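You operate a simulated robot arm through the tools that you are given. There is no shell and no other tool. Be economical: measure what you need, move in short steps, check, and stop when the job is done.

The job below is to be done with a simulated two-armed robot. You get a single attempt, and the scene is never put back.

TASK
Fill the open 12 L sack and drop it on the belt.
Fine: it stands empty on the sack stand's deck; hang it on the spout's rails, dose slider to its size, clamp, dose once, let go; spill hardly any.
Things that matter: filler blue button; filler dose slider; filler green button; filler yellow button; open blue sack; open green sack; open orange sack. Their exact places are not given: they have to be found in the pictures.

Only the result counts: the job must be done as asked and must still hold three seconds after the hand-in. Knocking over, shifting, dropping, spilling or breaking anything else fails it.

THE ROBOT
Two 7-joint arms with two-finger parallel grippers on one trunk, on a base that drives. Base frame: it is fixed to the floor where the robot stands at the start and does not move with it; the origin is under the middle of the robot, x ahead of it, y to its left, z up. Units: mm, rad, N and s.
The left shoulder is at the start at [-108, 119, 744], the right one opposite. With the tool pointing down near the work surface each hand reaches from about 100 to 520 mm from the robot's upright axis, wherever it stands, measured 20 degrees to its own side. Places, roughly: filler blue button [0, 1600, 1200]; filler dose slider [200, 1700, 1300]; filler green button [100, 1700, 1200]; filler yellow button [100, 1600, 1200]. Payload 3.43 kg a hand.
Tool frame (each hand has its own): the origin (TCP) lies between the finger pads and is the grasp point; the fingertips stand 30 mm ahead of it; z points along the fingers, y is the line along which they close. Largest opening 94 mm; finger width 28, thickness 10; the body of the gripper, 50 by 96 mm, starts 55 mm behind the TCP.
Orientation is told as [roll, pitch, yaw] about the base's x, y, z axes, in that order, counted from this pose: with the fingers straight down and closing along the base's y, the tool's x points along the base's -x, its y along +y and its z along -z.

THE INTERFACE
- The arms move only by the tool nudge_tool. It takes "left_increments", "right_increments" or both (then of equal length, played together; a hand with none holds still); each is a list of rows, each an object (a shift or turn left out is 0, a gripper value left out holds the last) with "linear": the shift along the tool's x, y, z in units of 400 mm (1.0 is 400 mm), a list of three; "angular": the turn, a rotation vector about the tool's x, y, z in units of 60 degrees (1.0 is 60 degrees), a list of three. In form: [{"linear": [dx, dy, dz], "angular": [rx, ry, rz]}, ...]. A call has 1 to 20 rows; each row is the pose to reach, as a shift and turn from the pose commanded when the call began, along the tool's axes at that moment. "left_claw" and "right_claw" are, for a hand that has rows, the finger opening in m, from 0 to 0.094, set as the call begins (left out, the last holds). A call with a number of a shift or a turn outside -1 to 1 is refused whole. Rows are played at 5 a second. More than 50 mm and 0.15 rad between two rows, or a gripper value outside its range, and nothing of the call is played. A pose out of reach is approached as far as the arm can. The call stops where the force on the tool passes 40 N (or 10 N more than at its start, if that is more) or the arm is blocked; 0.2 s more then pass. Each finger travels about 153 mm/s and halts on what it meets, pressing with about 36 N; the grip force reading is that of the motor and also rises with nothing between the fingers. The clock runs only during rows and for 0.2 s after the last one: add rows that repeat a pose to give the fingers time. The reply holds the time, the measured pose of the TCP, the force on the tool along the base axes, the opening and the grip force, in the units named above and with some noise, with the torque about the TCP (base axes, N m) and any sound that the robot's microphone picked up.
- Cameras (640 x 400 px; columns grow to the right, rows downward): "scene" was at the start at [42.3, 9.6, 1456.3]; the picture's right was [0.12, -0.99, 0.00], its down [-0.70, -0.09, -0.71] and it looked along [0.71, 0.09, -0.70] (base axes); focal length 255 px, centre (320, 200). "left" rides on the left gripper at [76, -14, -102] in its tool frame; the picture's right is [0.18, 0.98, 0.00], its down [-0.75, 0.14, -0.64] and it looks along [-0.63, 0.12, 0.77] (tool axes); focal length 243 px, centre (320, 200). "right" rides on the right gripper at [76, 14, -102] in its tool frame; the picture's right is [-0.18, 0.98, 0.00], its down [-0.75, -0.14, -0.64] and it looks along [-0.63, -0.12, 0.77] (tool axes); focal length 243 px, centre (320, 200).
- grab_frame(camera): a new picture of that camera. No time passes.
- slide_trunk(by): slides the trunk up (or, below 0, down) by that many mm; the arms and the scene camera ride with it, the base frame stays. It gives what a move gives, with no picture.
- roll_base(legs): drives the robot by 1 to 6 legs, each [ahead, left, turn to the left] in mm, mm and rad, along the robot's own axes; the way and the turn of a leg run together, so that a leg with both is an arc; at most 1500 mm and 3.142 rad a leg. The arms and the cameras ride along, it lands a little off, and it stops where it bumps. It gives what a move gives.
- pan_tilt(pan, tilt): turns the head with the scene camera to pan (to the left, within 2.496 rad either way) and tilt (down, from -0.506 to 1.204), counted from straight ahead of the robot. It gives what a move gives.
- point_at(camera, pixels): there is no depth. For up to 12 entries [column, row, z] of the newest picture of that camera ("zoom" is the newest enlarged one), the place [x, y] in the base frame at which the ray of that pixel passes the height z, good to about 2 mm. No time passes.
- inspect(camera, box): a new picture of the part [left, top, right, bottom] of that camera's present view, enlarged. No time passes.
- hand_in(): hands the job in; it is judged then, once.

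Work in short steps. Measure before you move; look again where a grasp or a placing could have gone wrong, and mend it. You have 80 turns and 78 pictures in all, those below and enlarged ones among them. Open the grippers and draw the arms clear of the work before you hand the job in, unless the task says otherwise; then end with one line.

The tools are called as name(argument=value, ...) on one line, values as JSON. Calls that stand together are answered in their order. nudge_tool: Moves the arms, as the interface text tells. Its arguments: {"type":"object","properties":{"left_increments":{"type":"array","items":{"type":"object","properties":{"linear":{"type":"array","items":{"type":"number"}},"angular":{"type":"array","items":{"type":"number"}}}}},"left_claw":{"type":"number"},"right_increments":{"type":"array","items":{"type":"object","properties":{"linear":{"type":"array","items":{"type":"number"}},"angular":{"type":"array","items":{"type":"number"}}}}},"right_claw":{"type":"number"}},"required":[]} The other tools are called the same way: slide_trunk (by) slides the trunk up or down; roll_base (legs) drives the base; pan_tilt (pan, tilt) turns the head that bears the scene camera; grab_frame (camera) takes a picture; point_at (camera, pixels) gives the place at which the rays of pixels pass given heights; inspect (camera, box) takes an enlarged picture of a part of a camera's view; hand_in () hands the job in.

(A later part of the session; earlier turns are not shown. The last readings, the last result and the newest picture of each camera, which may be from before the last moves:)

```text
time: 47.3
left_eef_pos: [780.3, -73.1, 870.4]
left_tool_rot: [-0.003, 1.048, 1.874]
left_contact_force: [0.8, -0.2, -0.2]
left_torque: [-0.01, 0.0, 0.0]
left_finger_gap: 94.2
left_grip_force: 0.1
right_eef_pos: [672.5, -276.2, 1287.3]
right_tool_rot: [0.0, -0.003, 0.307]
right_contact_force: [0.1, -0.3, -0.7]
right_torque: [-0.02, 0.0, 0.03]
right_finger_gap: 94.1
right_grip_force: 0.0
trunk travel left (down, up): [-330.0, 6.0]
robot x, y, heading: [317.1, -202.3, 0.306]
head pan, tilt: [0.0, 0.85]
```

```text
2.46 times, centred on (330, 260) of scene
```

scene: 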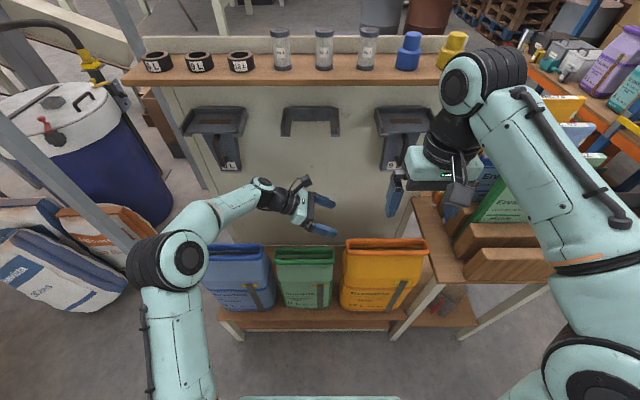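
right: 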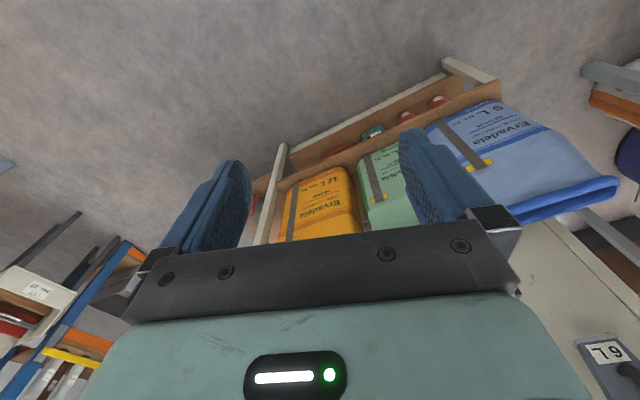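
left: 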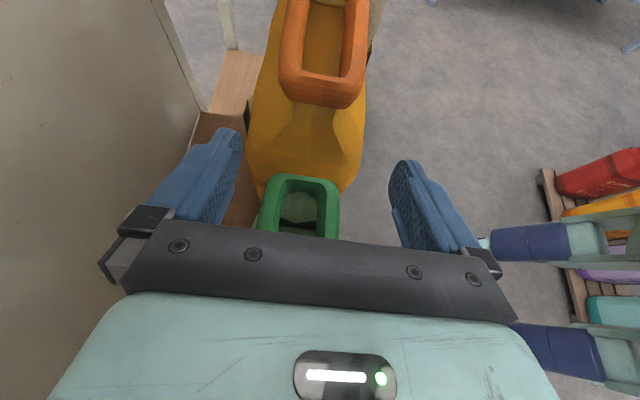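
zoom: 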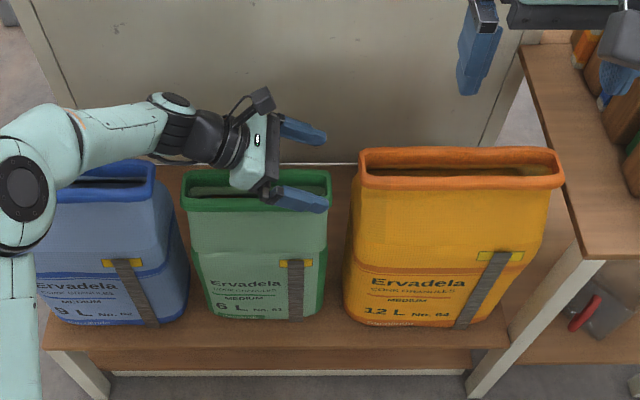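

The hand lines up with the neck (finger midpoint ≈315, collar centre ≈322). I check the green rim's height from these views before advancing.

point_at(camera="left", pixels=[[302, 175, 770], [302, 175, 790], [302, 175, 810], [323, 107, 850], [323, 107, 860], [280, 80, 860], [367, 75, 860]])

point_at(camera="scene", pixels=[[334.5, 253, 770], [334.5, 253, 790], [334.5, 253, 810]])

```text
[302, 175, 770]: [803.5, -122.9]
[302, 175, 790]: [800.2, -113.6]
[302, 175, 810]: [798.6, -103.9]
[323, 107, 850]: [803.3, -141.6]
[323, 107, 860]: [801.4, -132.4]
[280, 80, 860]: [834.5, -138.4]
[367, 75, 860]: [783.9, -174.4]
```

```text
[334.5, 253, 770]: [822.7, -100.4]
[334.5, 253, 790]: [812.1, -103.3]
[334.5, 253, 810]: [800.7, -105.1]
```

Green rim top is ≈807, so 30° leaves only ~5 mm under the gripper body. I steepen to 45° at a re-computed standoff, then advance 120 mm.

nudge_tool(left_increments=[{"linear": [0.024, -0.002, -0.001], "angular": [0, -0.125, 0]}, {"linear": [0.0475, -0.005, -0.003], "angular": [0, -0.25, 0]}, {"linear": [0.0475, -0.005, -0.003], "angular": [0, -0.25, 0]}])

nudge_tool(left_increments=[{"linear": [0, 0, 0.06]}, {"linear": [0, 0, 0.12]}, {"linear": [0, 0, 0.18]}, {"linear": [0, 0, 0.24]}, {"linear": [0, 0, 0.3]}, {"linear": [0, 0, 0.3]}])

grab_frame(camera="left")

inspect(camera="scene", box=[240, 200, 440, 320])

```text
time: 48.1
left_eef_pos: [786.4, -79.5, 888.3]
left_tool_rot: [-0.002, 0.784, 1.878]
left_contact_force: [-0.5, -0.4, 0.1]
left_torque: [0.0, -0.03, 0.01]
left_finger_gap: 94.0
left_grip_force: 0.1
right_eef_pos: [670.8, -274.3, 1286.4]
right_tool_rot: [0.0, -0.003, 0.308]
right_contact_force: [0.5, 0.1, 0.2]
right_torque: [0.02, 0.0, 0.0]
right_finger_gap: 93.9
right_grip_force: 0.0
trunk travel left (down, up): [-330.0, 6.0]
robot x, y, heading: [314.8, -204.2, 0.306]
head pan, tilt: [0.0, 0.85]
```

```text
time: 49.3
left_eef_pos: [816.4, -156.9, 815.2]
left_tool_rot: [-0.018, 0.8, 1.868]
left_contact_force: [-4.4, 4.3, 13.8]
left_torque: [-0.19, 0.24, -0.12]
left_finger_gap: 94.3
left_grip_force: 0.1
right_eef_pos: [670.8, -275.0, 1287.7]
right_tool_rot: [-0.001, -0.001, 0.307]
right_contact_force: [0.7, -0.1, -0.2]
right_torque: [0.0, 0.02, 0.02]
right_finger_gap: 94.1
right_grip_force: 0.1
trunk travel left (down, up): [-330.0, 6.0]
robot x, y, heading: [317.1, -203.3, 0.304]
head pan, tilt: [0.0, 0.85]
stopped in row 6 (left hand): the force on the tool passed its limit at 43 N (the readings are from after the stop); the commanded pose is now the measured one
```

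```text
41 pictures are left
```

left: 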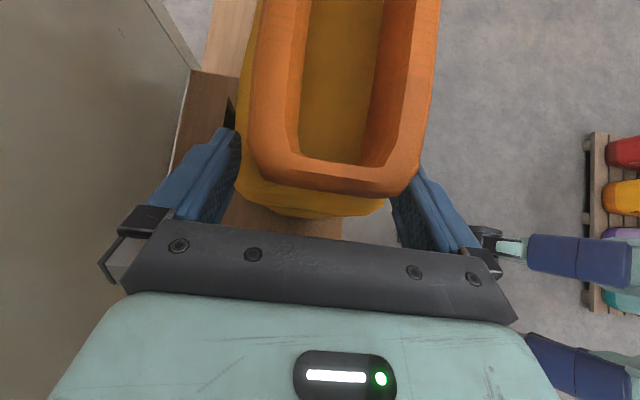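

```text
3.20 times, centred on (340, 260) of scene
```

zoom: 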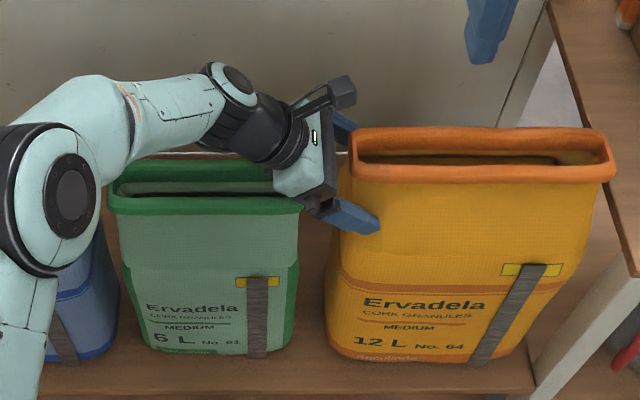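

The palm met the collar's end (collar at 250–435, row 190). The fingers straddle the collar; gripping the collar end itself is fine since rails start 70 mm further in. I back off 6 mm and close.

nudge_tool(left_increments=[{"linear": [0, 0, -0.015]}, {"linear": [0, 0, -0.015]}])

nudge_tool(left_claw=0.0, left_increments=[{"linear": [0, 0, 0]}, {"linear": [0, 0, 0]}, {"linear": [0, 0, 0]}, {"linear": [0, 0, 0]}])

grab_frame(camera="left")

inspect(camera="scene", box=[240, 200, 440, 320])

```text
time: 49.9
left_eef_pos: [814.7, -153.2, 814.0]
left_tool_rot: [-0.014, 0.795, 1.872]
left_contact_force: [0.4, -0.4, 0.8]
left_torque: [-0.04, 0.02, 0.0]
left_finger_gap: 94.1
left_grip_force: 0.1
right_eef_pos: [672.4, -275.5, 1287.0]
right_tool_rot: [0.001, -0.002, 0.308]
right_contact_force: [-0.2, 0.4, 0.2]
right_torque: [-0.01, 0.03, -0.01]
right_finger_gap: 94.0
right_grip_force: 0.1
trunk travel left (down, up): [-330.0, 6.0]
robot x, y, heading: [316.4, -206.7, 0.303]
head pan, tilt: [0.0, 0.85]
```

```text
time: 50.9
left_eef_pos: [815.0, -153.4, 818.1]
left_tool_rot: [-0.019, 0.798, 1.866]
left_contact_force: [-1.1, -1.6, 19.0]
left_torque: [-0.42, 0.0, -0.01]
left_finger_gap: 88.5
left_grip_force: 35.9
right_eef_pos: [668.4, -275.6, 1287.6]
right_tool_rot: [-0.001, -0.005, 0.309]
right_contact_force: [-0.4, 0.5, 0.1]
right_torque: [-0.01, -0.02, 0.01]
right_finger_gap: 94.0
right_grip_force: 0.1
trunk travel left (down, up): [-330.0, 6.0]
robot x, y, heading: [315.4, -202.8, 0.303]
head pan, tilt: [0.0, 0.85]
```

```text
39 pictures are left
```

left: 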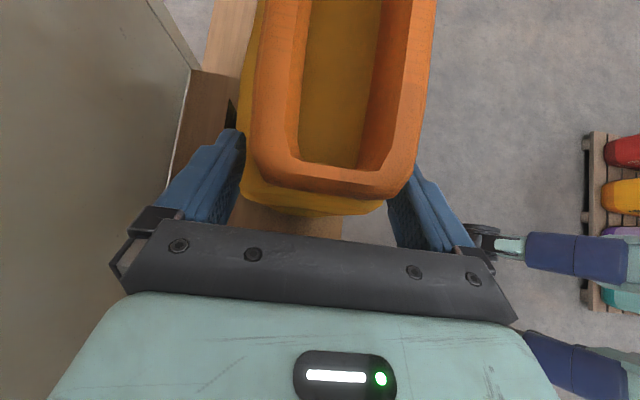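

```text
3.20 times, centred on (340, 260) of scene
```

zoom: 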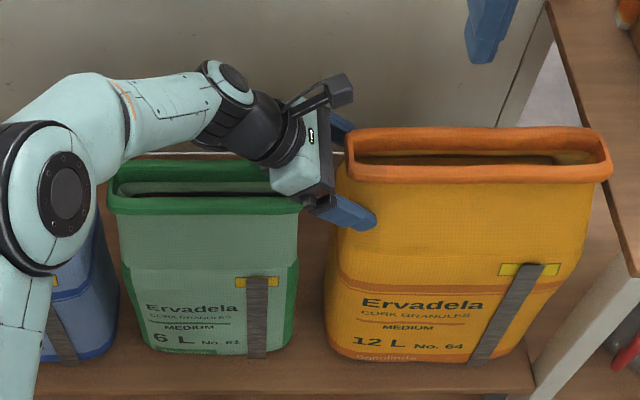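

The fingers caught the flaring body (gap 88.5) and push up; a poor grip. The collar itself (59 mm, firm, z 850–875) is better taken horizontally above the green rim, so I open, back out, and level the hand.

nudge_tool(left_claw=0.094, left_increments=[{"linear": [0, 0, 0]}, {"linear": [0, 0, 0]}, {"linear": [0, 0, -0.1]}, {"linear": [0, 0, -0.2]}, {"linear": [0, 0, -0.275]}, {"linear": [0, 0, -0.275]}])

nudge_tool(left_increments=[{"angular": [0, 0.127, 0]}, {"angular": [0, 0.254, 0]}, {"angular": [0, 0.381, 0]}, {"angular": [0, 0.508, 0]}, {"angular": [0, 0.635, 0]}, {"angular": [0, 0.76, 0]}, {"angular": [0, 0.76, 0]}])

grab_frame(camera="left")

inspect(camera="scene", box=[240, 200, 440, 320])

```text
time: 52.3
left_eef_pos: [790.0, -77.5, 892.6]
left_tool_rot: [-0.015, 0.795, 1.872]
left_contact_force: [-0.1, -0.9, 0.7]
left_torque: [0.0, 0.0, -0.01]
left_finger_gap: 93.8
left_grip_force: 0.0
right_eef_pos: [673.4, -276.5, 1287.5]
right_tool_rot: [0.0, -0.001, 0.308]
right_contact_force: [-0.7, 0.5, -0.6]
right_torque: [0.03, -0.02, 0.01]
right_finger_gap: 93.8
right_grip_force: 0.0
trunk travel left (down, up): [-330.0, 6.0]
robot x, y, heading: [315.2, -205.0, 0.308]
head pan, tilt: [0.0, 0.85]
```

```text
time: 53.9
left_eef_pos: [790.2, -77.8, 893.4]
left_tool_rot: [-2.674, 1.546, -0.795]
left_contact_force: [0.2, 0.7, -0.5]
left_torque: [0.01, 0.04, -0.01]
left_finger_gap: 94.0
left_grip_force: 0.1
right_eef_pos: [672.6, -276.4, 1286.9]
right_tool_rot: [-0.001, -0.003, 0.308]
right_contact_force: [-0.4, 0.4, 0.1]
right_torque: [0.02, 0.01, 0.02]
right_finger_gap: 94.3
right_grip_force: 0.1
trunk travel left (down, up): [-330.0, 6.0]
robot x, y, heading: [315.4, -202.1, 0.309]
head pan, tilt: [0.0, 0.85]
```

```text
37 pictures are left
```

left: 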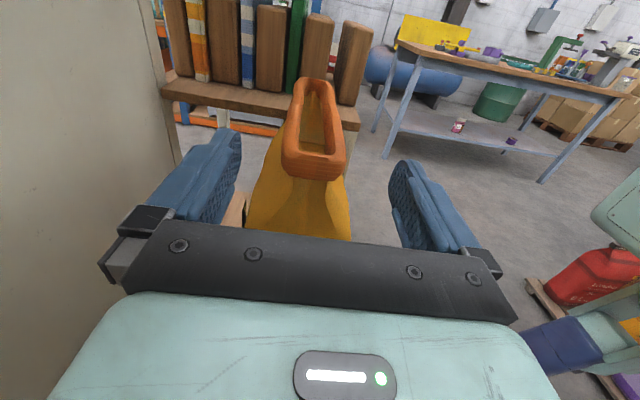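

```text
3.20 times, centred on (340, 260) of scene
```

zoom: 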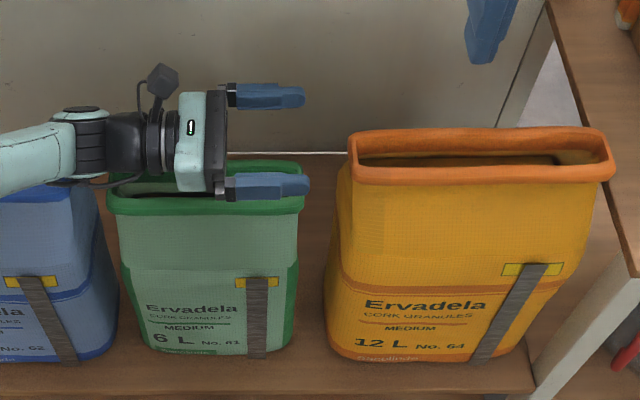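

I check the collar's end height with rays: its end face spans rows ~155–181 at column 313.

point_at(camera="left", pixels=[[313, 181, 845], [313, 181, 855], [313, 157, 860], [313, 157, 870], [313, 157, 880], [281, 160, 865], [347, 160, 865], [320, 78, 870]])

point_at(camera="scene", pixels=[[349, 255, 850], [349, 248, 870], [349, 238, 870], [430, 256, 850], [430, 240, 870]])

```text
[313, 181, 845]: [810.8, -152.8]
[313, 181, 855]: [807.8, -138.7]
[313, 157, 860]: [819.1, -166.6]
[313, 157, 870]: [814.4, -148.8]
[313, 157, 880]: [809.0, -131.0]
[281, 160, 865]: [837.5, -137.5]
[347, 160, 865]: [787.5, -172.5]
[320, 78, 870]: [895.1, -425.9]
```

```text
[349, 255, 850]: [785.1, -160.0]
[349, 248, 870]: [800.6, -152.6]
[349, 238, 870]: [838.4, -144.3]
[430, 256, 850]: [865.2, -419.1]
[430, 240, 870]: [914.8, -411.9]
```

Collar spans z≈852–873 with its end at l≈-381, centre a≈727. I lower 28 mm, advance 92 mm and close on the collar.

nudge_tool(left_increments=[{"linear": [-0.07, 0.005, 0]}, {"linear": [-0.07, 0.005, 0.08]}, {"linear": [-0.07, 0.005, 0.16]}, {"linear": [-0.07, 0.005, 0.23]}, {"linear": [-0.07, 0.005, 0.23]}])

nudge_tool(left_claw=0.0, left_increments=[{"linear": [0, 0, 0]}, {"linear": [0, 0, 0]}, {"linear": [0, 0, 0]}, {"linear": [0, 0, 0]}])

grab_frame(camera="left")

inspect(camera="scene", box=[240, 200, 440, 320])

```text
time: 55.1
left_eef_pos: [814.5, -167.6, 867.8]
left_tool_rot: [-2.682, 1.547, -0.8]
left_contact_force: [0.4, 0.8, 0.6]
left_torque: [-0.03, 0.02, 0.0]
left_finger_gap: 94.0
left_grip_force: 0.1
right_eef_pos: [672.0, -276.3, 1287.0]
right_tool_rot: [0.002, -0.002, 0.307]
right_contact_force: [-0.2, 0.4, -0.1]
right_torque: [0.01, 0.01, 0.0]
right_finger_gap: 93.7
right_grip_force: 0.2
trunk travel left (down, up): [-330.0, 6.0]
robot x, y, heading: [317.8, -206.9, 0.308]
head pan, tilt: [0.0, 0.85]
```

```text
time: 56.1
left_eef_pos: [814.9, -167.5, 866.7]
left_tool_rot: [-2.658, 1.548, -0.778]
left_contact_force: [-0.7, 0.0, -0.2]
left_torque: [-0.08, 0.01, 0.03]
left_finger_gap: 69.6
left_grip_force: 36.2
right_eef_pos: [671.9, -275.8, 1287.0]
right_tool_rot: [0.001, -0.002, 0.306]
right_contact_force: [-0.2, -0.3, -0.2]
right_torque: [0.0, 0.0, 0.0]
right_finger_gap: 94.1
right_grip_force: 0.1
trunk travel left (down, up): [-330.0, 6.0]
robot x, y, heading: [317.7, -202.6, 0.304]
head pan, tilt: [0.0, 0.85]
```

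```text
35 pictures are left
```

left: 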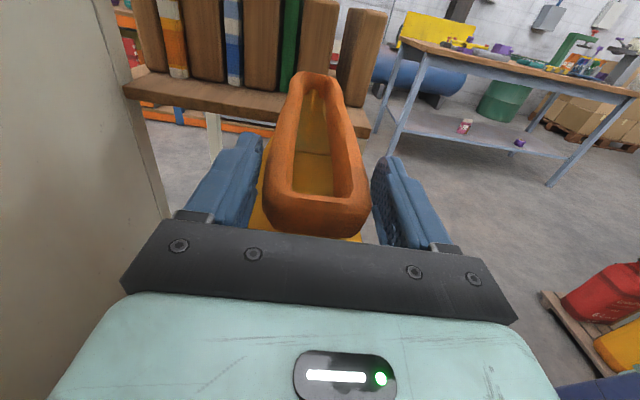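

```text
3.20 times, centred on (340, 260) of scene
```

zoom: 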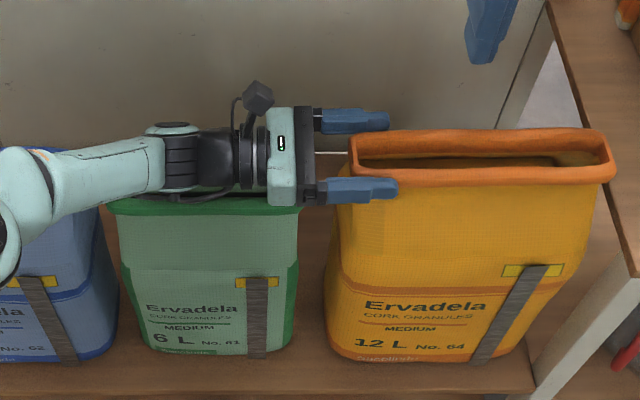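

Gripped at 69.6 mm with no side force. I lift 60 mm and check that the sack comes level.

nudge_tool(left_increments=[{"linear": [0.04, 0, 0]}, {"linear": [0.08, 0, 0]}, {"linear": [0.12, 0, 0]}, {"linear": [0.16, 0, 0]}, {"linear": [0.16, 0, 0]}])

inspect(camera="scene", box=[240, 180, 440, 320])

```text
time: 57.3
left_eef_pos: [813.6, -166.4, 931.7]
left_tool_rot: [-2.674, 1.549, -0.792]
left_contact_force: [0.0, 0.4, -1.3]
left_torque: [0.13, 0.0, -0.05]
left_finger_gap: 69.4
left_grip_force: 36.0
right_eef_pos: [671.8, -275.5, 1287.8]
right_tool_rot: [0.0, 0.0, 0.308]
right_contact_force: [0.2, 0.3, 0.6]
right_torque: [0.0, 0.01, -0.04]
right_finger_gap: 94.1
right_grip_force: 0.0
trunk travel left (down, up): [-330.0, 6.0]
robot x, y, heading: [314.1, -206.4, 0.309]
head pan, tilt: [0.0, 0.85]
```

```text
2.86 times, centred on (340, 250) of scene
```

zoom: 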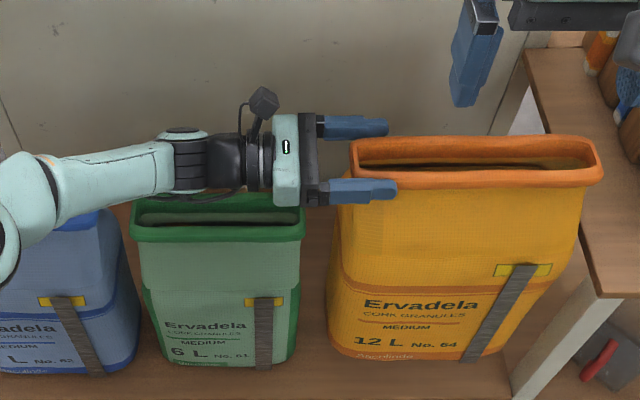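

The sack hangs level (≈1.5 N). I lift further, then back straight off the stand before shifting the hand left.

nudge_tool(left_increments=[{"linear": [0.1, 0, 0]}, {"linear": [0.2, 0, 0]}, {"linear": [0.3, 0, 0]}, {"linear": [0.4, 0, 0]}, {"linear": [0.5, 0, 0]}, {"linear": [0.5, 0, 0]}])

roll_base(legs=[[-350, 0, 0]])

grab_frame(camera="scene")

```text
time: 58.7
left_eef_pos: [811.9, -162.3, 1132.5]
left_tool_rot: [-2.698, 1.549, -0.818]
left_contact_force: [-0.6, 0.9, -1.1]
left_torque: [0.11, 0.05, 0.0]
left_finger_gap: 69.6
left_grip_force: 35.6
right_eef_pos: [672.6, -275.2, 1287.2]
right_tool_rot: [0.0, -0.003, 0.306]
right_contact_force: [0.2, 0.0, 0.7]
right_torque: [-0.02, 0.02, 0.01]
right_finger_gap: 93.9
right_grip_force: 0.1
trunk travel left (down, up): [-330.0, 6.0]
robot x, y, heading: [317.6, -205.7, 0.306]
head pan, tilt: [0.0, 0.85]
```

```text
time: 61.0
left_eef_pos: [476.6, -267.9, 1131.2]
left_tool_rot: [-2.651, 1.549, -0.771]
left_contact_force: [-0.1, -0.8, -0.2]
left_torque: [0.14, 0.05, -0.03]
left_finger_gap: 69.3
left_grip_force: 36.5
right_eef_pos: [338.0, -382.6, 1287.0]
right_tool_rot: [-0.001, -0.002, 0.305]
right_contact_force: [-0.5, 0.1, 0.1]
right_torque: [0.02, 0.02, -0.02]
right_finger_gap: 94.0
right_grip_force: 0.1
trunk travel left (down, up): [-330.0, 6.0]
robot x, y, heading: [-22.3, -311.3, 0.299]
head pan, tilt: [0.0, 0.85]
```

```text
32 pictures are left
```

scene: 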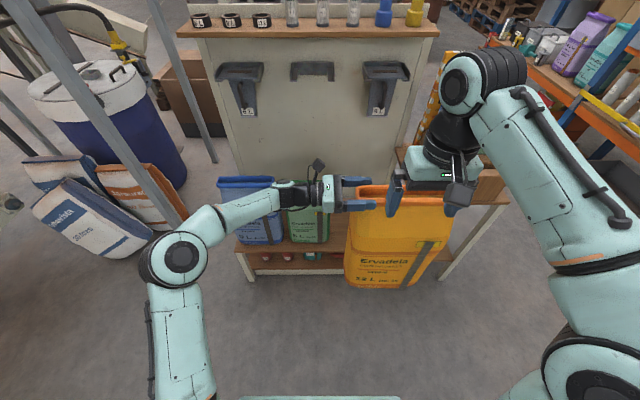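

Now the sack is clear. I shift the hand 240 mm left (and 40 mm toward me), then turn and drive to a staging place before the belt.

nudge_tool(left_increments=[{"linear": [0, 0.016, -0.1]}, {"linear": [0, 0.033, -0.2]}, {"linear": [0, 0.05, -0.3]}, {"linear": [0, 0.066, -0.4]}, {"linear": [0, 0.083, -0.5]}, {"linear": [0, 0.1, -0.6]}, {"linear": [0, 0.1, -0.6]}])

roll_base(legs=[[0, 0, 1.596], [1237, -220, 0]])

grab_frame(camera="scene")

```text
time: 62.6
left_eef_pos: [365.1, -54.0, 1126.2]
left_tool_rot: [-2.651, 1.548, -0.771]
left_contact_force: [0.7, -0.2, -0.6]
left_torque: [0.14, 0.06, 0.0]
left_finger_gap: 69.4
left_grip_force: 36.2
right_eef_pos: [337.4, -381.7, 1286.5]
right_tool_rot: [0.0, 0.0, 0.306]
right_contact_force: [-0.1, -1.0, -0.2]
right_torque: [-0.01, 0.03, 0.02]
right_finger_gap: 94.0
right_grip_force: 0.1
trunk travel left (down, up): [-330.0, 6.0]
robot x, y, heading: [-20.1, -306.2, 0.3]
head pan, tilt: [0.0, 0.85]
```

```text
time: 72.9
left_eef_pos: [-546.0, 1295.9, 1126.4]
left_tool_rot: [-2.663, 1.548, 0.863]
left_contact_force: [-0.5, 1.1, -1.1]
left_torque: [-0.08, 0.09, -0.02]
left_finger_gap: 69.4
left_grip_force: 35.7
right_eef_pos: [-215.9, 1292.8, 1285.8]
right_tool_rot: [-0.001, -0.002, 1.952]
right_contact_force: [0.6, -0.3, 0.4]
right_torque: [-0.01, -0.01, 0.01]
right_finger_gap: 94.0
right_grip_force: 0.1
trunk travel left (down, up): [-330.0, 6.0]
robot x, y, heading: [-262.9, 933.7, 1.951]
head pan, tilt: [0.0, 0.85]
```

```text
31 pictures are left
```

scene: 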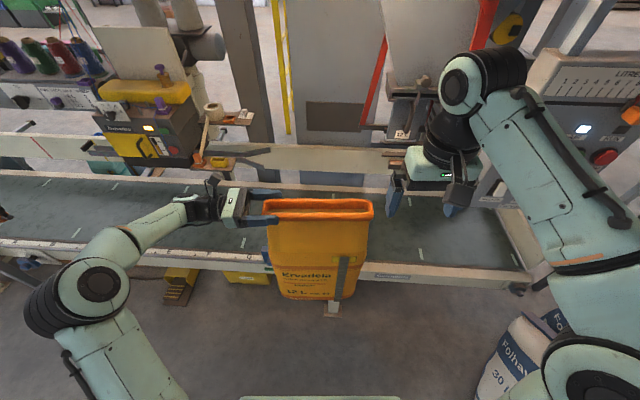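

Robot heading is 1.951 and needs 1.896. I retract the right arm aside for clearance and view, correct the heading, and shift to mx≈100, my≈1120.

nudge_tool(right_increments=[{"linear": [0.06, -0.08, 0]}, {"linear": [0.12, -0.16, 0]}, {"linear": [0.18, -0.24, 0]}, {"linear": [0.24, -0.32, 0]}, {"linear": [0.3, -0.4, 0]}, {"linear": [0.3, -0.4, 0]}])

roll_base(legs=[[0, 0, -0.055], [140, -50, 0]])

pan_tilt(pan=-0.1, tilt=0.75)

grab_frame(camera="scene")

grab_frame(camera="left")

```text
time: 74.3
left_eef_pos: [-546.6, 1296.6, 1125.5]
left_tool_rot: [-2.673, 1.549, 0.855]
left_contact_force: [-0.3, 0.4, -0.9]
left_torque: [-0.06, 0.1, -0.03]
left_finger_gap: 69.6
left_grip_force: 35.8
right_eef_pos: [-24.9, 1240.8, 1286.2]
right_tool_rot: [0.0, 0.0, 1.951]
right_contact_force: [-0.3, 0.4, 0.0]
right_torque: [-0.03, 0.0, -0.01]
right_finger_gap: 94.0
right_grip_force: 0.2
trunk travel left (down, up): [-330.0, 6.0]
robot x, y, heading: [-266.3, 928.6, 1.95]
head pan, tilt: [0.0, 0.85]
```

```text
time: 76.1
left_eef_pos: [-523.2, 1455.5, 1124.5]
left_tool_rot: [-2.667, 1.55, 0.806]
left_contact_force: [-0.5, -0.1, -2.0]
left_torque: [-0.05, 0.13, -0.02]
left_finger_gap: 69.6
left_grip_force: 36.7
right_eef_pos: [-4.6, 1371.5, 1286.6]
right_tool_rot: [-0.002, -0.002, 1.897]
right_contact_force: [-0.1, 0.2, -0.3]
right_torque: [0.01, 0.0, -0.02]
right_finger_gap: 94.1
right_grip_force: 0.1
trunk travel left (down, up): [-330.0, 6.0]
robot x, y, heading: [-260.5, 1081.1, 1.897]
head pan, tilt: [0.0, 0.85]
```

```text
time: 76.8
left_eef_pos: [-523.7, 1455.3, 1125.0]
left_tool_rot: [-2.678, 1.552, 0.797]
left_contact_force: [0.1, 0.2, -1.3]
left_torque: [-0.02, 0.11, 0.0]
left_finger_gap: 69.4
left_grip_force: 36.1
right_eef_pos: [-4.9, 1373.3, 1286.9]
right_tool_rot: [-0.002, -0.003, 1.898]
right_contact_force: [-1.3, 1.1, -0.1]
right_torque: [0.01, 0.01, 0.0]
right_finger_gap: 94.1
right_grip_force: 0.0
trunk travel left (down, up): [-330.0, 6.0]
robot x, y, heading: [-259.7, 1080.3, 1.899]
head pan, tilt: [-0.099, 0.75]
```

```text
30 pictures are left
```

scene: 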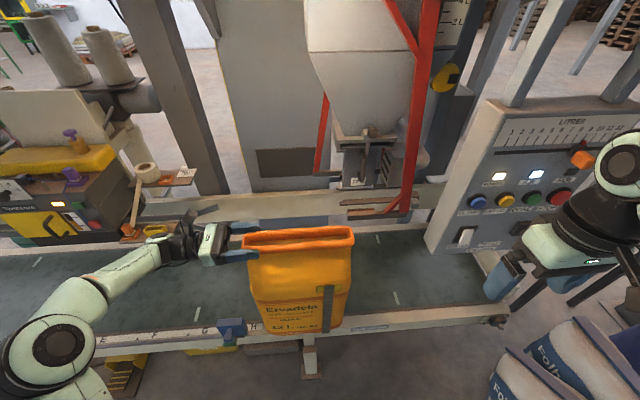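

```text
29 pictures are left
```

left: 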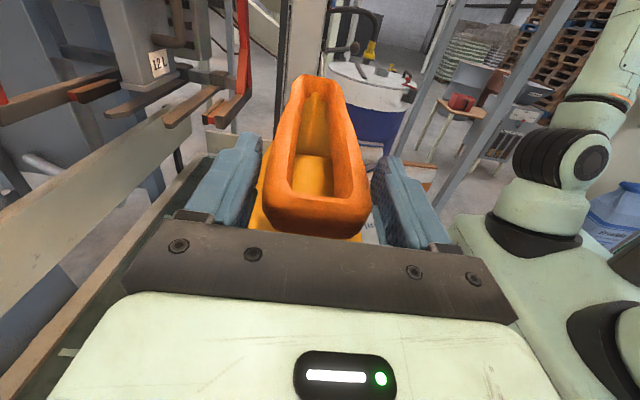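

Very clear view. I enlarge rails and collar here to get rail yaw and sack yaw precisely.

inspect(camera="scene", box=[230, 130, 450, 270])

inspect(camera="left", box=[0, 40, 380, 240])

```text
2.86 times, centred on (340, 200) of scene
```

zoom: 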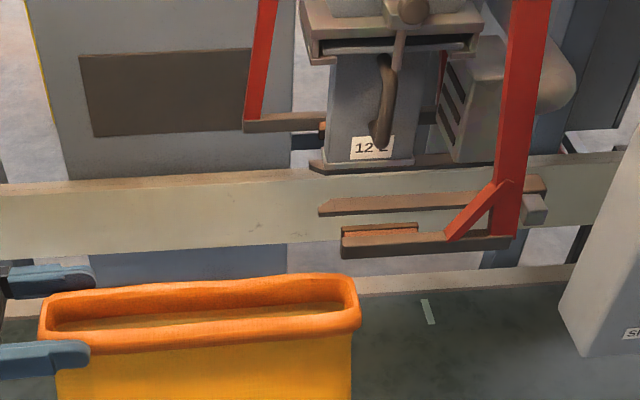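

```text
1.68 times, centred on (190, 140) of left
```

zoom: 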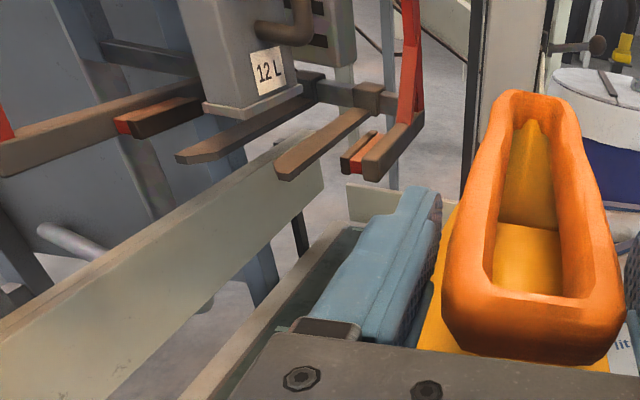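

I take rays for rail tips, rail line, and the collar's far end.

point_at(camera="scene", pixels=[[340, 202.8, 1010], [340, 202.8, 1030], [408, 198.5, 1020], [349, 200.6, 1020], [335.8, 187.8, 1020], [354, 243.7, 1120], [244.9, 250.7, 1120], [351.2, 227, 1135], [258, 234, 1135], [340, 258, 600], [420, 247, 600]])

point_at(camera="left", pixels=[[166.2, 125.1, 1010], [166.2, 125.1, 1030], [105.5, 113.2, 1010], [105.5, 113.2, 1030], [225, 88, 1020], [190, 73, 1020], [318, 78, 1130], [290, 85, 1130], [337, 88, 1130], [127, 101, 1070], [178, 90, 1070]])

```text
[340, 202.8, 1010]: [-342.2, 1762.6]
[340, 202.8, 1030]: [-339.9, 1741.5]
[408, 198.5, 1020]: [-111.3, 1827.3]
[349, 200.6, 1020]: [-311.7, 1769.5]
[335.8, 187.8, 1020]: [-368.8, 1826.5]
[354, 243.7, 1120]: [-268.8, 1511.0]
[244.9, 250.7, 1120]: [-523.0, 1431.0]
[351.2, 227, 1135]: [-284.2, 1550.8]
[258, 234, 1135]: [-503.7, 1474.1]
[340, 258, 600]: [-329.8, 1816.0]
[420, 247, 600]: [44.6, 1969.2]
```

```text
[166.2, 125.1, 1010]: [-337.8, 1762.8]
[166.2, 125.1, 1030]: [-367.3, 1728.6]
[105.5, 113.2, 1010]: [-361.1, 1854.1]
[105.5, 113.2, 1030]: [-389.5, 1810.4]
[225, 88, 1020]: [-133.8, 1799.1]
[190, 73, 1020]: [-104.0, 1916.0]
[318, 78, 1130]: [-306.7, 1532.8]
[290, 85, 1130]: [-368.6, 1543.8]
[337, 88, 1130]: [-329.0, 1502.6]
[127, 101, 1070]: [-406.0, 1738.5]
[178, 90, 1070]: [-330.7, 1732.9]
```

I cross-check the belt's height with its front name plate at (372,328), seen also from an earlier spot.

point_at(camera="scene", pixels=[[372, 328, 500], [372, 328, 550], [372, 328, 600], [372, 328, 650], [300, 333, 600], [310, 372, 0]])

inspect(camera="scene", box=[180, 290, 420, 390])

```text
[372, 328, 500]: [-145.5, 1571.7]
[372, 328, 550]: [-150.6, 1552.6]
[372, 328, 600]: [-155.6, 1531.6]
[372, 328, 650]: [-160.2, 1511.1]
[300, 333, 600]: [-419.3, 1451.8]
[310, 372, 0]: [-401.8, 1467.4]
```

```text
2.67 times, centred on (300, 340) of scene
```

zoom: 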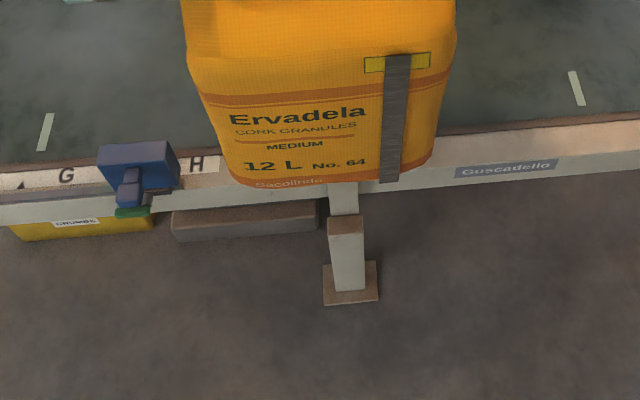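

Belt edge is around z 550–600, sack bottom at 649. I raise the sack 60 mm more, turn −0.03 to match the rails' yaw (~0.295), then go ahead 190 and left 25.

nudge_tool(left_increments=[{"linear": [0.05, 0, 0]}, {"linear": [0.1, 0, 0]}, {"linear": [0.15, 0, 0]}, {"linear": [0.15, 0, 0]}])

roll_base(legs=[[0, 0, -0.032], [190, 0, 0], [0, 25, 0]])

pan_tilt(pan=0.0, tilt=0.8)

grab_frame(camera="scene")

grab_frame(camera="left")

```text
time: 77.8
left_eef_pos: [-524.7, 1455.2, 1186.3]
left_tool_rot: [-2.697, 1.547, 0.778]
left_contact_force: [0.6, -0.6, -0.2]
left_torque: [-0.01, 0.13, 0.04]
left_finger_gap: 69.5
left_grip_force: 36.3
right_eef_pos: [-6.7, 1372.6, 1286.1]
right_tool_rot: [0.0, -0.002, 1.897]
right_contact_force: [-0.6, -0.1, 0.2]
right_torque: [0.0, 0.01, 0.0]
right_finger_gap: 94.0
right_grip_force: 0.1
trunk travel left (down, up): [-330.0, 6.0]
robot x, y, heading: [-261.1, 1081.7, 1.894]
head pan, tilt: [-0.099, 0.75]
```

```text
time: 79.4
left_eef_pos: [-544.9, 1576.2, 1184.9]
left_tool_rot: [-2.878, 1.551, 0.562]
left_contact_force: [-0.4, 0.6, -0.1]
left_torque: [0.02, 0.11, -0.02]
left_finger_gap: 69.7
left_grip_force: 36.0
right_eef_pos: [-30.8, 1477.2, 1286.7]
right_tool_rot: [0.0, 0.005, 1.869]
right_contact_force: [-0.1, -0.2, -0.9]
right_torque: [-0.06, -0.01, 0.0]
right_finger_gap: 94.2
right_grip_force: 0.2
trunk travel left (down, up): [-330.0, 6.0]
robot x, y, heading: [-294.4, 1187.3, 1.864]
head pan, tilt: [-0.099, 0.75]
stopped in leg 2: the robot was blocked; the commanded pose is now the measured one
```

```text
time: 80.1
left_eef_pos: [-542.7, 1571.5, 1184.6]
left_tool_rot: [-2.73, 1.551, 0.71]
left_contact_force: [0.3, 0.4, -2.8]
left_torque: [-0.08, 0.11, 0.0]
left_finger_gap: 69.6
left_grip_force: 35.7
right_eef_pos: [-28.8, 1472.4, 1286.7]
right_tool_rot: [0.002, 0.002, 1.867]
right_contact_force: [-0.4, -0.4, 0.2]
right_torque: [0.02, -0.02, 0.02]
right_finger_gap: 94.0
right_grip_force: 0.1
trunk travel left (down, up): [-330.0, 6.0]
robot x, y, heading: [-290.3, 1188.9, 1.87]
head pan, tilt: [0.0, 0.799]
```

```text
25 pictures are left
```

scene: 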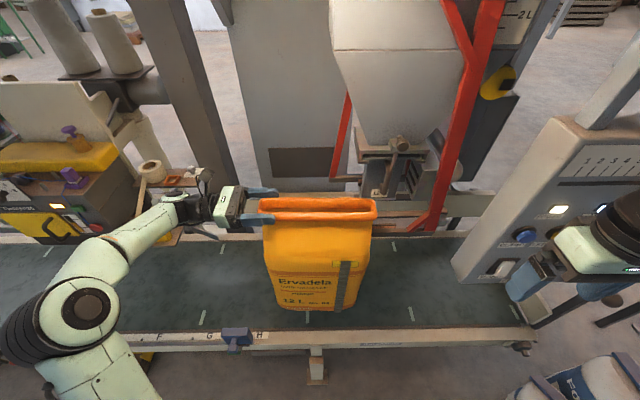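

```text
24 pictures are left
```

left: 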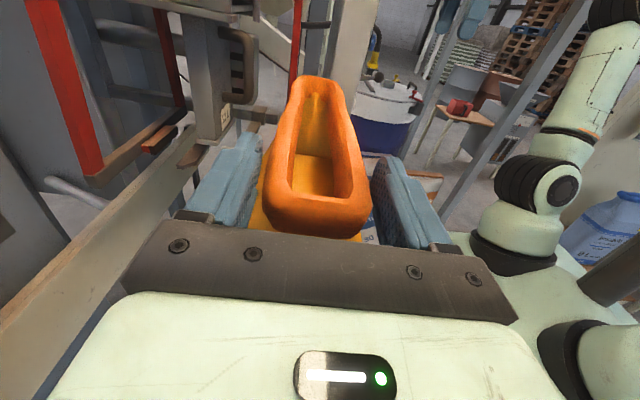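

The base was blocked at my≈1221, ~50 mm short for the arm. Turning the robot right ~0.65 rad brings the left shoulder ~90 mm forward, so I back off 130, turn, and counter-rotate the hand so the sack stays square to the rails.

roll_base(legs=[[-130, 0, 0], [0, 0, -0.65]])

nudge_tool(left_increments=[{"linear": [0, 0.0616, -0.081], "angular": [0.078, 0, 0]}, {"linear": [0, 0.123, -0.162], "angular": [0.155, 0, 0]}, {"linear": [0, 0.185, -0.243], "angular": [0.233, 0, 0]}, {"linear": [0, 0.246, -0.324], "angular": [0.31, 0, 0]}, {"linear": [0, 0.308, -0.405], "angular": [0.388, 0, 0]}, {"linear": [0, 0.37, -0.487], "angular": [0.465, 0, 0]}, {"linear": [0, 0.431, -0.568], "angular": [0.543, 0, 0]}, {"linear": [0, 0.493, -0.649], "angular": [0.62, 0, 0]}, {"linear": [0, 0.493, -0.649], "angular": [0.62, 0, 0]}])

pan_tilt(pan=0.6, tilt=0.7)

grab_frame(camera="scene")

```text
time: 83.2
left_eef_pos: [-217.5, 1519.8, 1185.1]
left_tool_rot: [-2.743, 1.55, 0.035]
left_contact_force: [0.1, -1.3, -0.9]
left_torque: [0.05, 0.15, 0.0]
left_finger_gap: 69.6
left_grip_force: 36.0
right_eef_pos: [129.1, 1124.4, 1286.5]
right_tool_rot: [-0.002, 0.001, 1.206]
right_contact_force: [0.0, -0.1, -0.1]
right_torque: [0.0, -0.01, 0.01]
right_finger_gap: 94.1
right_grip_force: 0.0
trunk travel left (down, up): [-330.0, 6.0]
robot x, y, heading: [-252.5, 1061.3, 1.201]
head pan, tilt: [0.0, 0.799]
```

```text
time: 85.2
left_eef_pos: [-532.2, 1428.6, 1181.8]
left_tool_rot: [2.91, 1.551, 0.053]
left_contact_force: [-0.3, -0.2, -0.6]
left_torque: [-0.01, 0.13, 0.0]
left_finger_gap: 69.8
left_grip_force: 36.0
right_eef_pos: [130.0, 1125.3, 1285.3]
right_tool_rot: [0.001, 0.0, 1.204]
right_contact_force: [-0.1, -0.8, -0.5]
right_torque: [-0.02, 0.02, 0.02]
right_finger_gap: 94.0
right_grip_force: 0.0
trunk travel left (down, up): [-330.0, 6.0]
robot x, y, heading: [-257.5, 1058.1, 1.204]
head pan, tilt: [0.0, 0.799]
```

```text
time: 86.2
left_eef_pos: [-531.4, 1427.4, 1179.5]
left_tool_rot: [2.889, 1.55, 0.032]
left_contact_force: [0.0, -0.1, 0.2]
left_torque: [-0.02, 0.1, -0.03]
left_finger_gap: 69.8
left_grip_force: 36.4
right_eef_pos: [128.9, 1125.3, 1286.1]
right_tool_rot: [-0.001, 0.001, 1.203]
right_contact_force: [0.1, -0.7, -0.2]
right_torque: [0.01, -0.04, 0.02]
right_finger_gap: 93.8
right_grip_force: 0.1
trunk travel left (down, up): [-330.0, 6.0]
robot x, y, heading: [-255.9, 1061.5, 1.2]
head pan, tilt: [0.6, 0.7]
```

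```text
23 pictures are left
```

scene: 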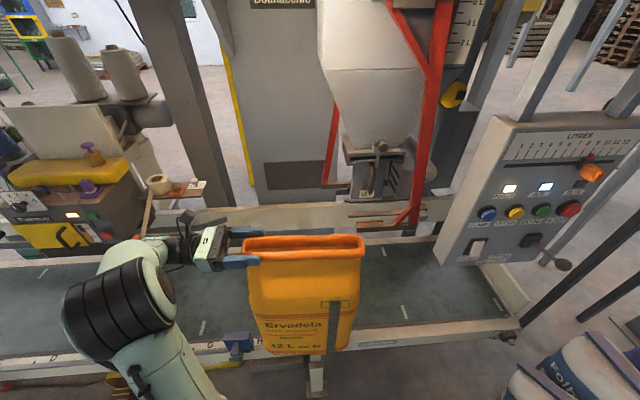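

Sack is square again (hand heading 1.855). I drive in the machine's forward direction by ~85 mm.

roll_base(legs=[[53, 70, 0]])

nudge_tool(left_increments=[{"linear": [0, -0.08, 0]}, {"linear": [0, -0.16, 0]}, {"linear": [-0.1, -0.2, 0]}, {"linear": [-0.2, -0.2, 0]}, {"linear": [-0.3, -0.2, 0]}, {"linear": [-0.3, -0.2, 0]}])

grab_frame(camera="scene")

grab_frame(camera="left")

```text
time: 87.5
left_eef_pos: [-578.1, 1500.4, 1179.9]
left_tool_rot: [2.902, 1.551, 0.043]
left_contact_force: [-0.3, 0.4, -0.7]
left_torque: [-0.01, 0.11, 0.01]
left_finger_gap: 69.3
left_grip_force: 36.1
right_eef_pos: [83.5, 1198.7, 1285.8]
right_tool_rot: [-0.001, 0.001, 1.204]
right_contact_force: [-0.1, 0.0, 0.4]
right_torque: [0.01, -0.02, 0.04]
right_finger_gap: 94.1
right_grip_force: 0.1
trunk travel left (down, up): [-330.0, 6.0]
robot x, y, heading: [-302.9, 1131.7, 1.203]
head pan, tilt: [0.6, 0.7]
```

```text
time: 88.9
left_eef_pos: [-596.3, 1579.1, 1057.7]
left_tool_rot: [2.945, 1.549, 0.091]
left_contact_force: [-1.1, -0.2, -1.1]
left_torque: [-0.01, 0.12, -0.01]
left_finger_gap: 69.4
left_grip_force: 35.9
right_eef_pos: [83.5, 1197.4, 1286.0]
right_tool_rot: [0.0, 0.002, 1.202]
right_contact_force: [0.5, -0.5, 0.7]
right_torque: [-0.04, 0.0, -0.02]
right_finger_gap: 93.9
right_grip_force: 0.1
trunk travel left (down, up): [-330.0, 6.0]
robot x, y, heading: [-296.7, 1136.8, 1.205]
head pan, tilt: [0.6, 0.7]
```

```text
22 pictures are left
```

scene: 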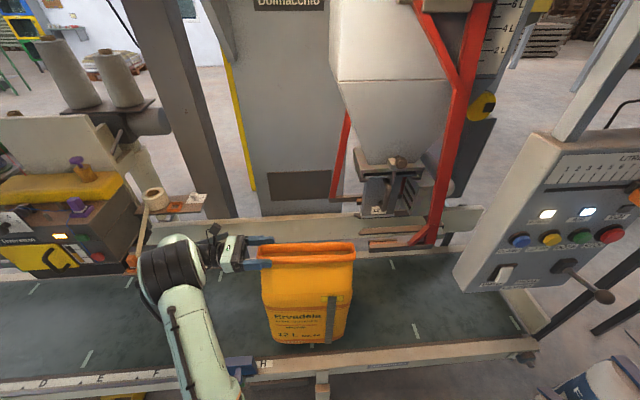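

```text
21 pictures are left
```

left: 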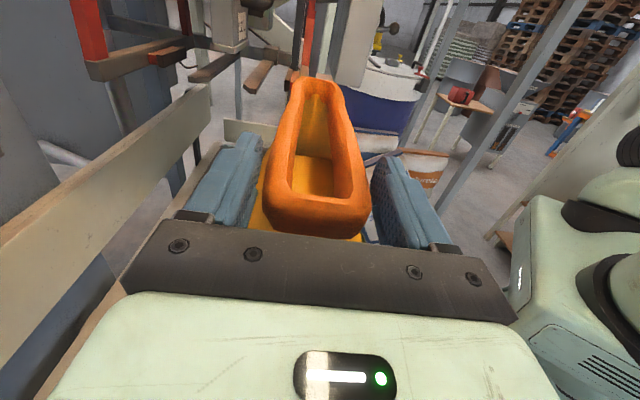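

TCP at (−111,1684,1058) in the machine frame. I enlarge both views to check rail direction against the sack before moving in.

inspect(camera="left", box=[60, 0, 380, 200])

inspect(camera="scene", box=[230, 160, 460, 300])

```text
2.00 times, centred on (220, 100) of left
```

zoom: 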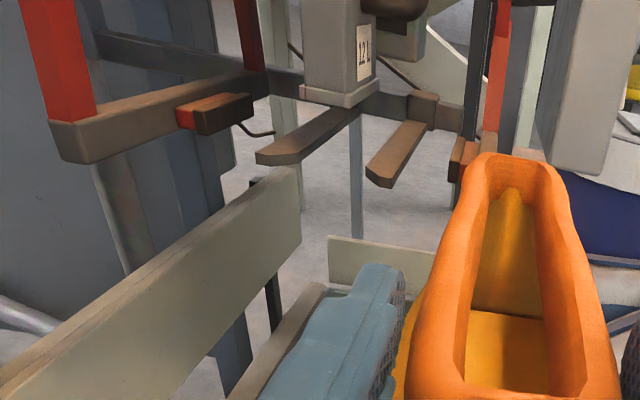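

```text
2.78 times, centred on (345, 230) of scene
```

zoom: 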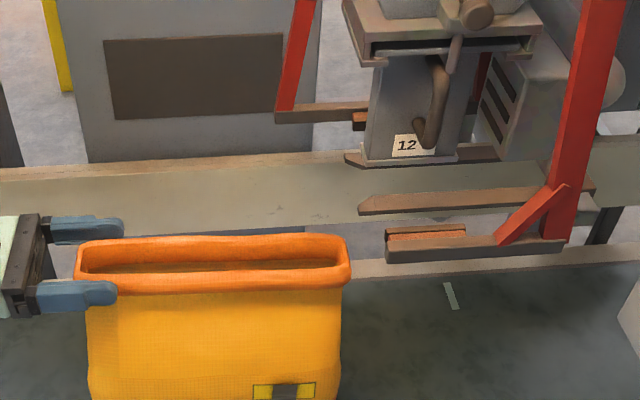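

Rail edges converge to the hand's own axis (VP≈(321,−2)), so sack and rails are parallel; the rail gap centre lies ≈135 mm ahead of the TCP. I move in 135 mm and down 12, still left of the tips.

nudge_tool(left_increments=[{"linear": [-0.01, -0.085, 0]}, {"linear": [-0.02, -0.17, 0]}, {"linear": [-0.03, -0.255, 0]}, {"linear": [-0.03, -0.338, 0]}, {"linear": [-0.03, -0.338, 0]}])

inspect(camera="left", box=[160, 0, 480, 200])

inspect(camera="scene", box=[230, 160, 460, 300])

```text
time: 90.1
left_eef_pos: [-634.2, 1709.0, 1046.4]
left_tool_rot: [2.889, 1.547, 0.032]
left_contact_force: [0.5, -1.1, -0.4]
left_torque: [-0.04, 0.1, 0.02]
left_finger_gap: 69.3
left_grip_force: 36.0
right_eef_pos: [83.3, 1197.5, 1286.7]
right_tool_rot: [0.0, 0.003, 1.204]
right_contact_force: [0.5, -0.3, -0.3]
right_torque: [0.03, 0.01, 0.0]
right_finger_gap: 93.9
right_grip_force: 0.0
trunk travel left (down, up): [-330.0, 6.0]
robot x, y, heading: [-297.5, 1133.0, 1.206]
head pan, tilt: [0.6, 0.7]
```

```text
2.00 times, centred on (320, 100) of left
```

zoom: 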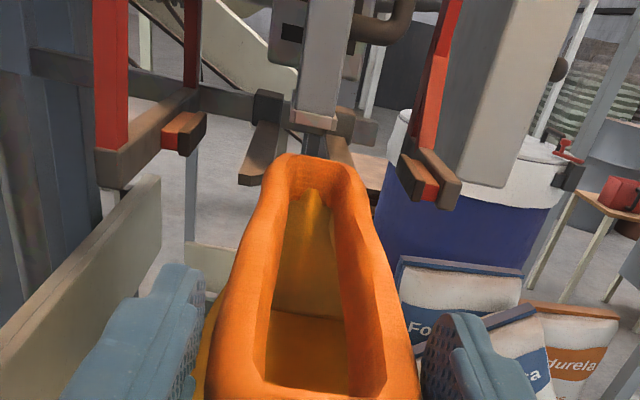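

```text
2.78 times, centred on (345, 230) of scene
```

zoom: 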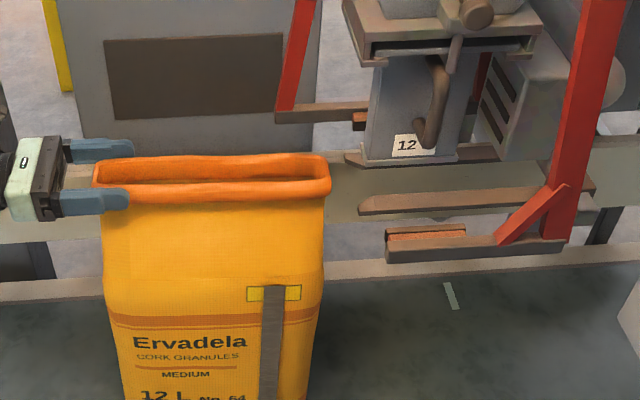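

The hand view suggests the rail centre is ~8 mm further ahead. I verify with the scene camera rays on collar end and rail tips.

point_at(camera="scene", pixels=[[349, 227.5, 1030], [349, 222, 1052], [347.2, 215, 1052], [359.4, 233.5, 1018], [361, 230, 1018], [430, 228, 1018], [354, 215, 1018], [358, 218.5, 1018]])

point_at(camera="left", pixels=[[279, 89, 1018], [291.5, 92, 1018], [336, 70, 1018], [308, 78, 1050], [340, 80, 1050]])

```text
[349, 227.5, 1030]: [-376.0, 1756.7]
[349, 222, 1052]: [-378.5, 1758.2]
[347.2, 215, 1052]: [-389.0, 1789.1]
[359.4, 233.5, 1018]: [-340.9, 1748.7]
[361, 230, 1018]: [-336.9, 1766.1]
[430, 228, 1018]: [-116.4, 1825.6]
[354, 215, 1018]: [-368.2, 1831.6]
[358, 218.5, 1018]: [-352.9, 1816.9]
```

```text
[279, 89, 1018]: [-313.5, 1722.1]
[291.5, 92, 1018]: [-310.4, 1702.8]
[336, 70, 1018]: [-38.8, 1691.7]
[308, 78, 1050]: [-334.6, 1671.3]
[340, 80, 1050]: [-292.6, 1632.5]
```

I check the collar's actual height using the front bottom edge (305,231) in the scene.

point_at(camera="scene", pixels=[[305.4, 231.1, 1010], [305.4, 231.1, 1030], [305.4, 231.1, 1050], [305.4, 225, 1050], [305.4, 214, 1050], [305.4, 214, 1040]])

inspect(camera="scene", box=[250, 200, 390, 260])

```text
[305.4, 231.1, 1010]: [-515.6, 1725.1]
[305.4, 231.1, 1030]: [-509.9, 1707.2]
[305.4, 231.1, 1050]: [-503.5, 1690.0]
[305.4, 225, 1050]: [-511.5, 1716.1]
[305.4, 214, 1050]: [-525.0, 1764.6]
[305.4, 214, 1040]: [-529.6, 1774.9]
```

```text
4.57 times, centred on (320, 230) of scene
```

zoom: 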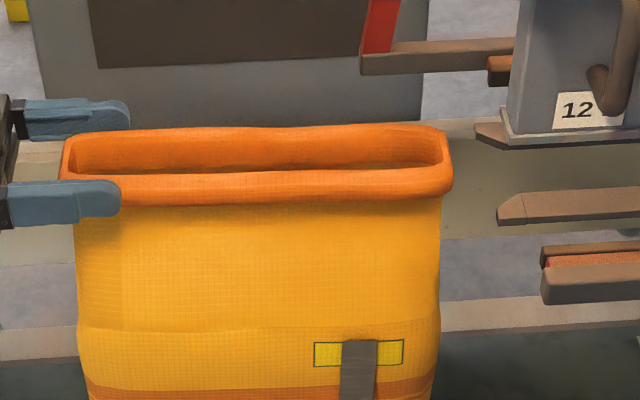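

Collar bottom ≈1026, rail top ≈1018, tube bottom ≈1068. I raise 8 mm, shift 3 mm ahead, and advance 100 mm onto the rails.

nudge_tool(left_increments=[{"linear": [0.02, -0.0075, 0]}, {"linear": [0.021, -0.0075, 0.05]}, {"linear": [0.023, -0.0075, 0.1]}, {"linear": [0.024, -0.0075, 0.15]}, {"linear": [0.025, -0.0075, 0.2]}, {"linear": [0.026, -0.0075, 0.25]}, {"linear": [0.026, -0.0075, 0.25]}])

inspect(camera="scene", box=[270, 190, 410, 260])

inspect(camera="left", box=[200, 0, 440, 150])

```text
time: 91.7
left_eef_pos: [-540.9, 1740.1, 1058.5]
left_tool_rot: [2.889, 1.551, 0.032]
left_contact_force: [-2.5, 2.9, -3.6]
left_torque: [0.03, 0.74, 0.84]
left_finger_gap: 69.6
left_grip_force: 36.7
right_eef_pos: [81.7, 1199.2, 1287.0]
right_tool_rot: [0.0, 0.001, 1.201]
right_contact_force: [1.1, -0.1, 0.2]
right_torque: [0.01, 0.01, 0.03]
right_finger_gap: 93.8
right_grip_force: 0.1
trunk travel left (down, up): [-330.0, 6.0]
robot x, y, heading: [-302.0, 1132.6, 1.205]
head pan, tilt: [0.6, 0.7]
```

```text
4.57 times, centred on (340, 225) of scene
```

zoom: 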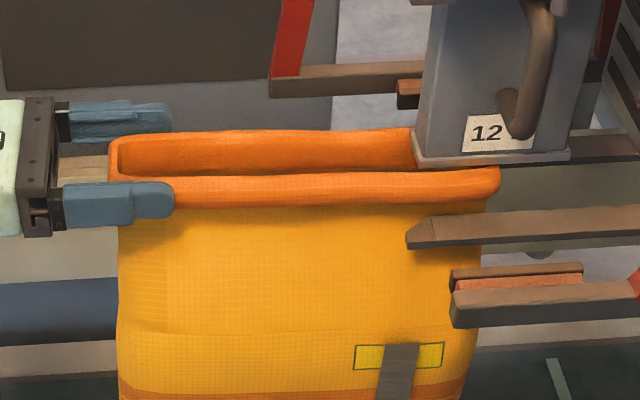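

```text
2.67 times, centred on (320, 75) of left
```

zoom: 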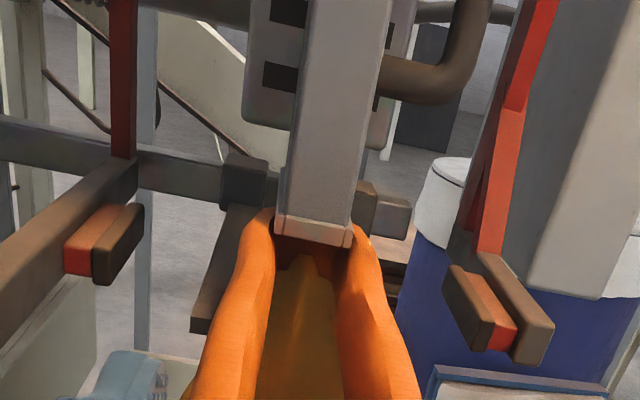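

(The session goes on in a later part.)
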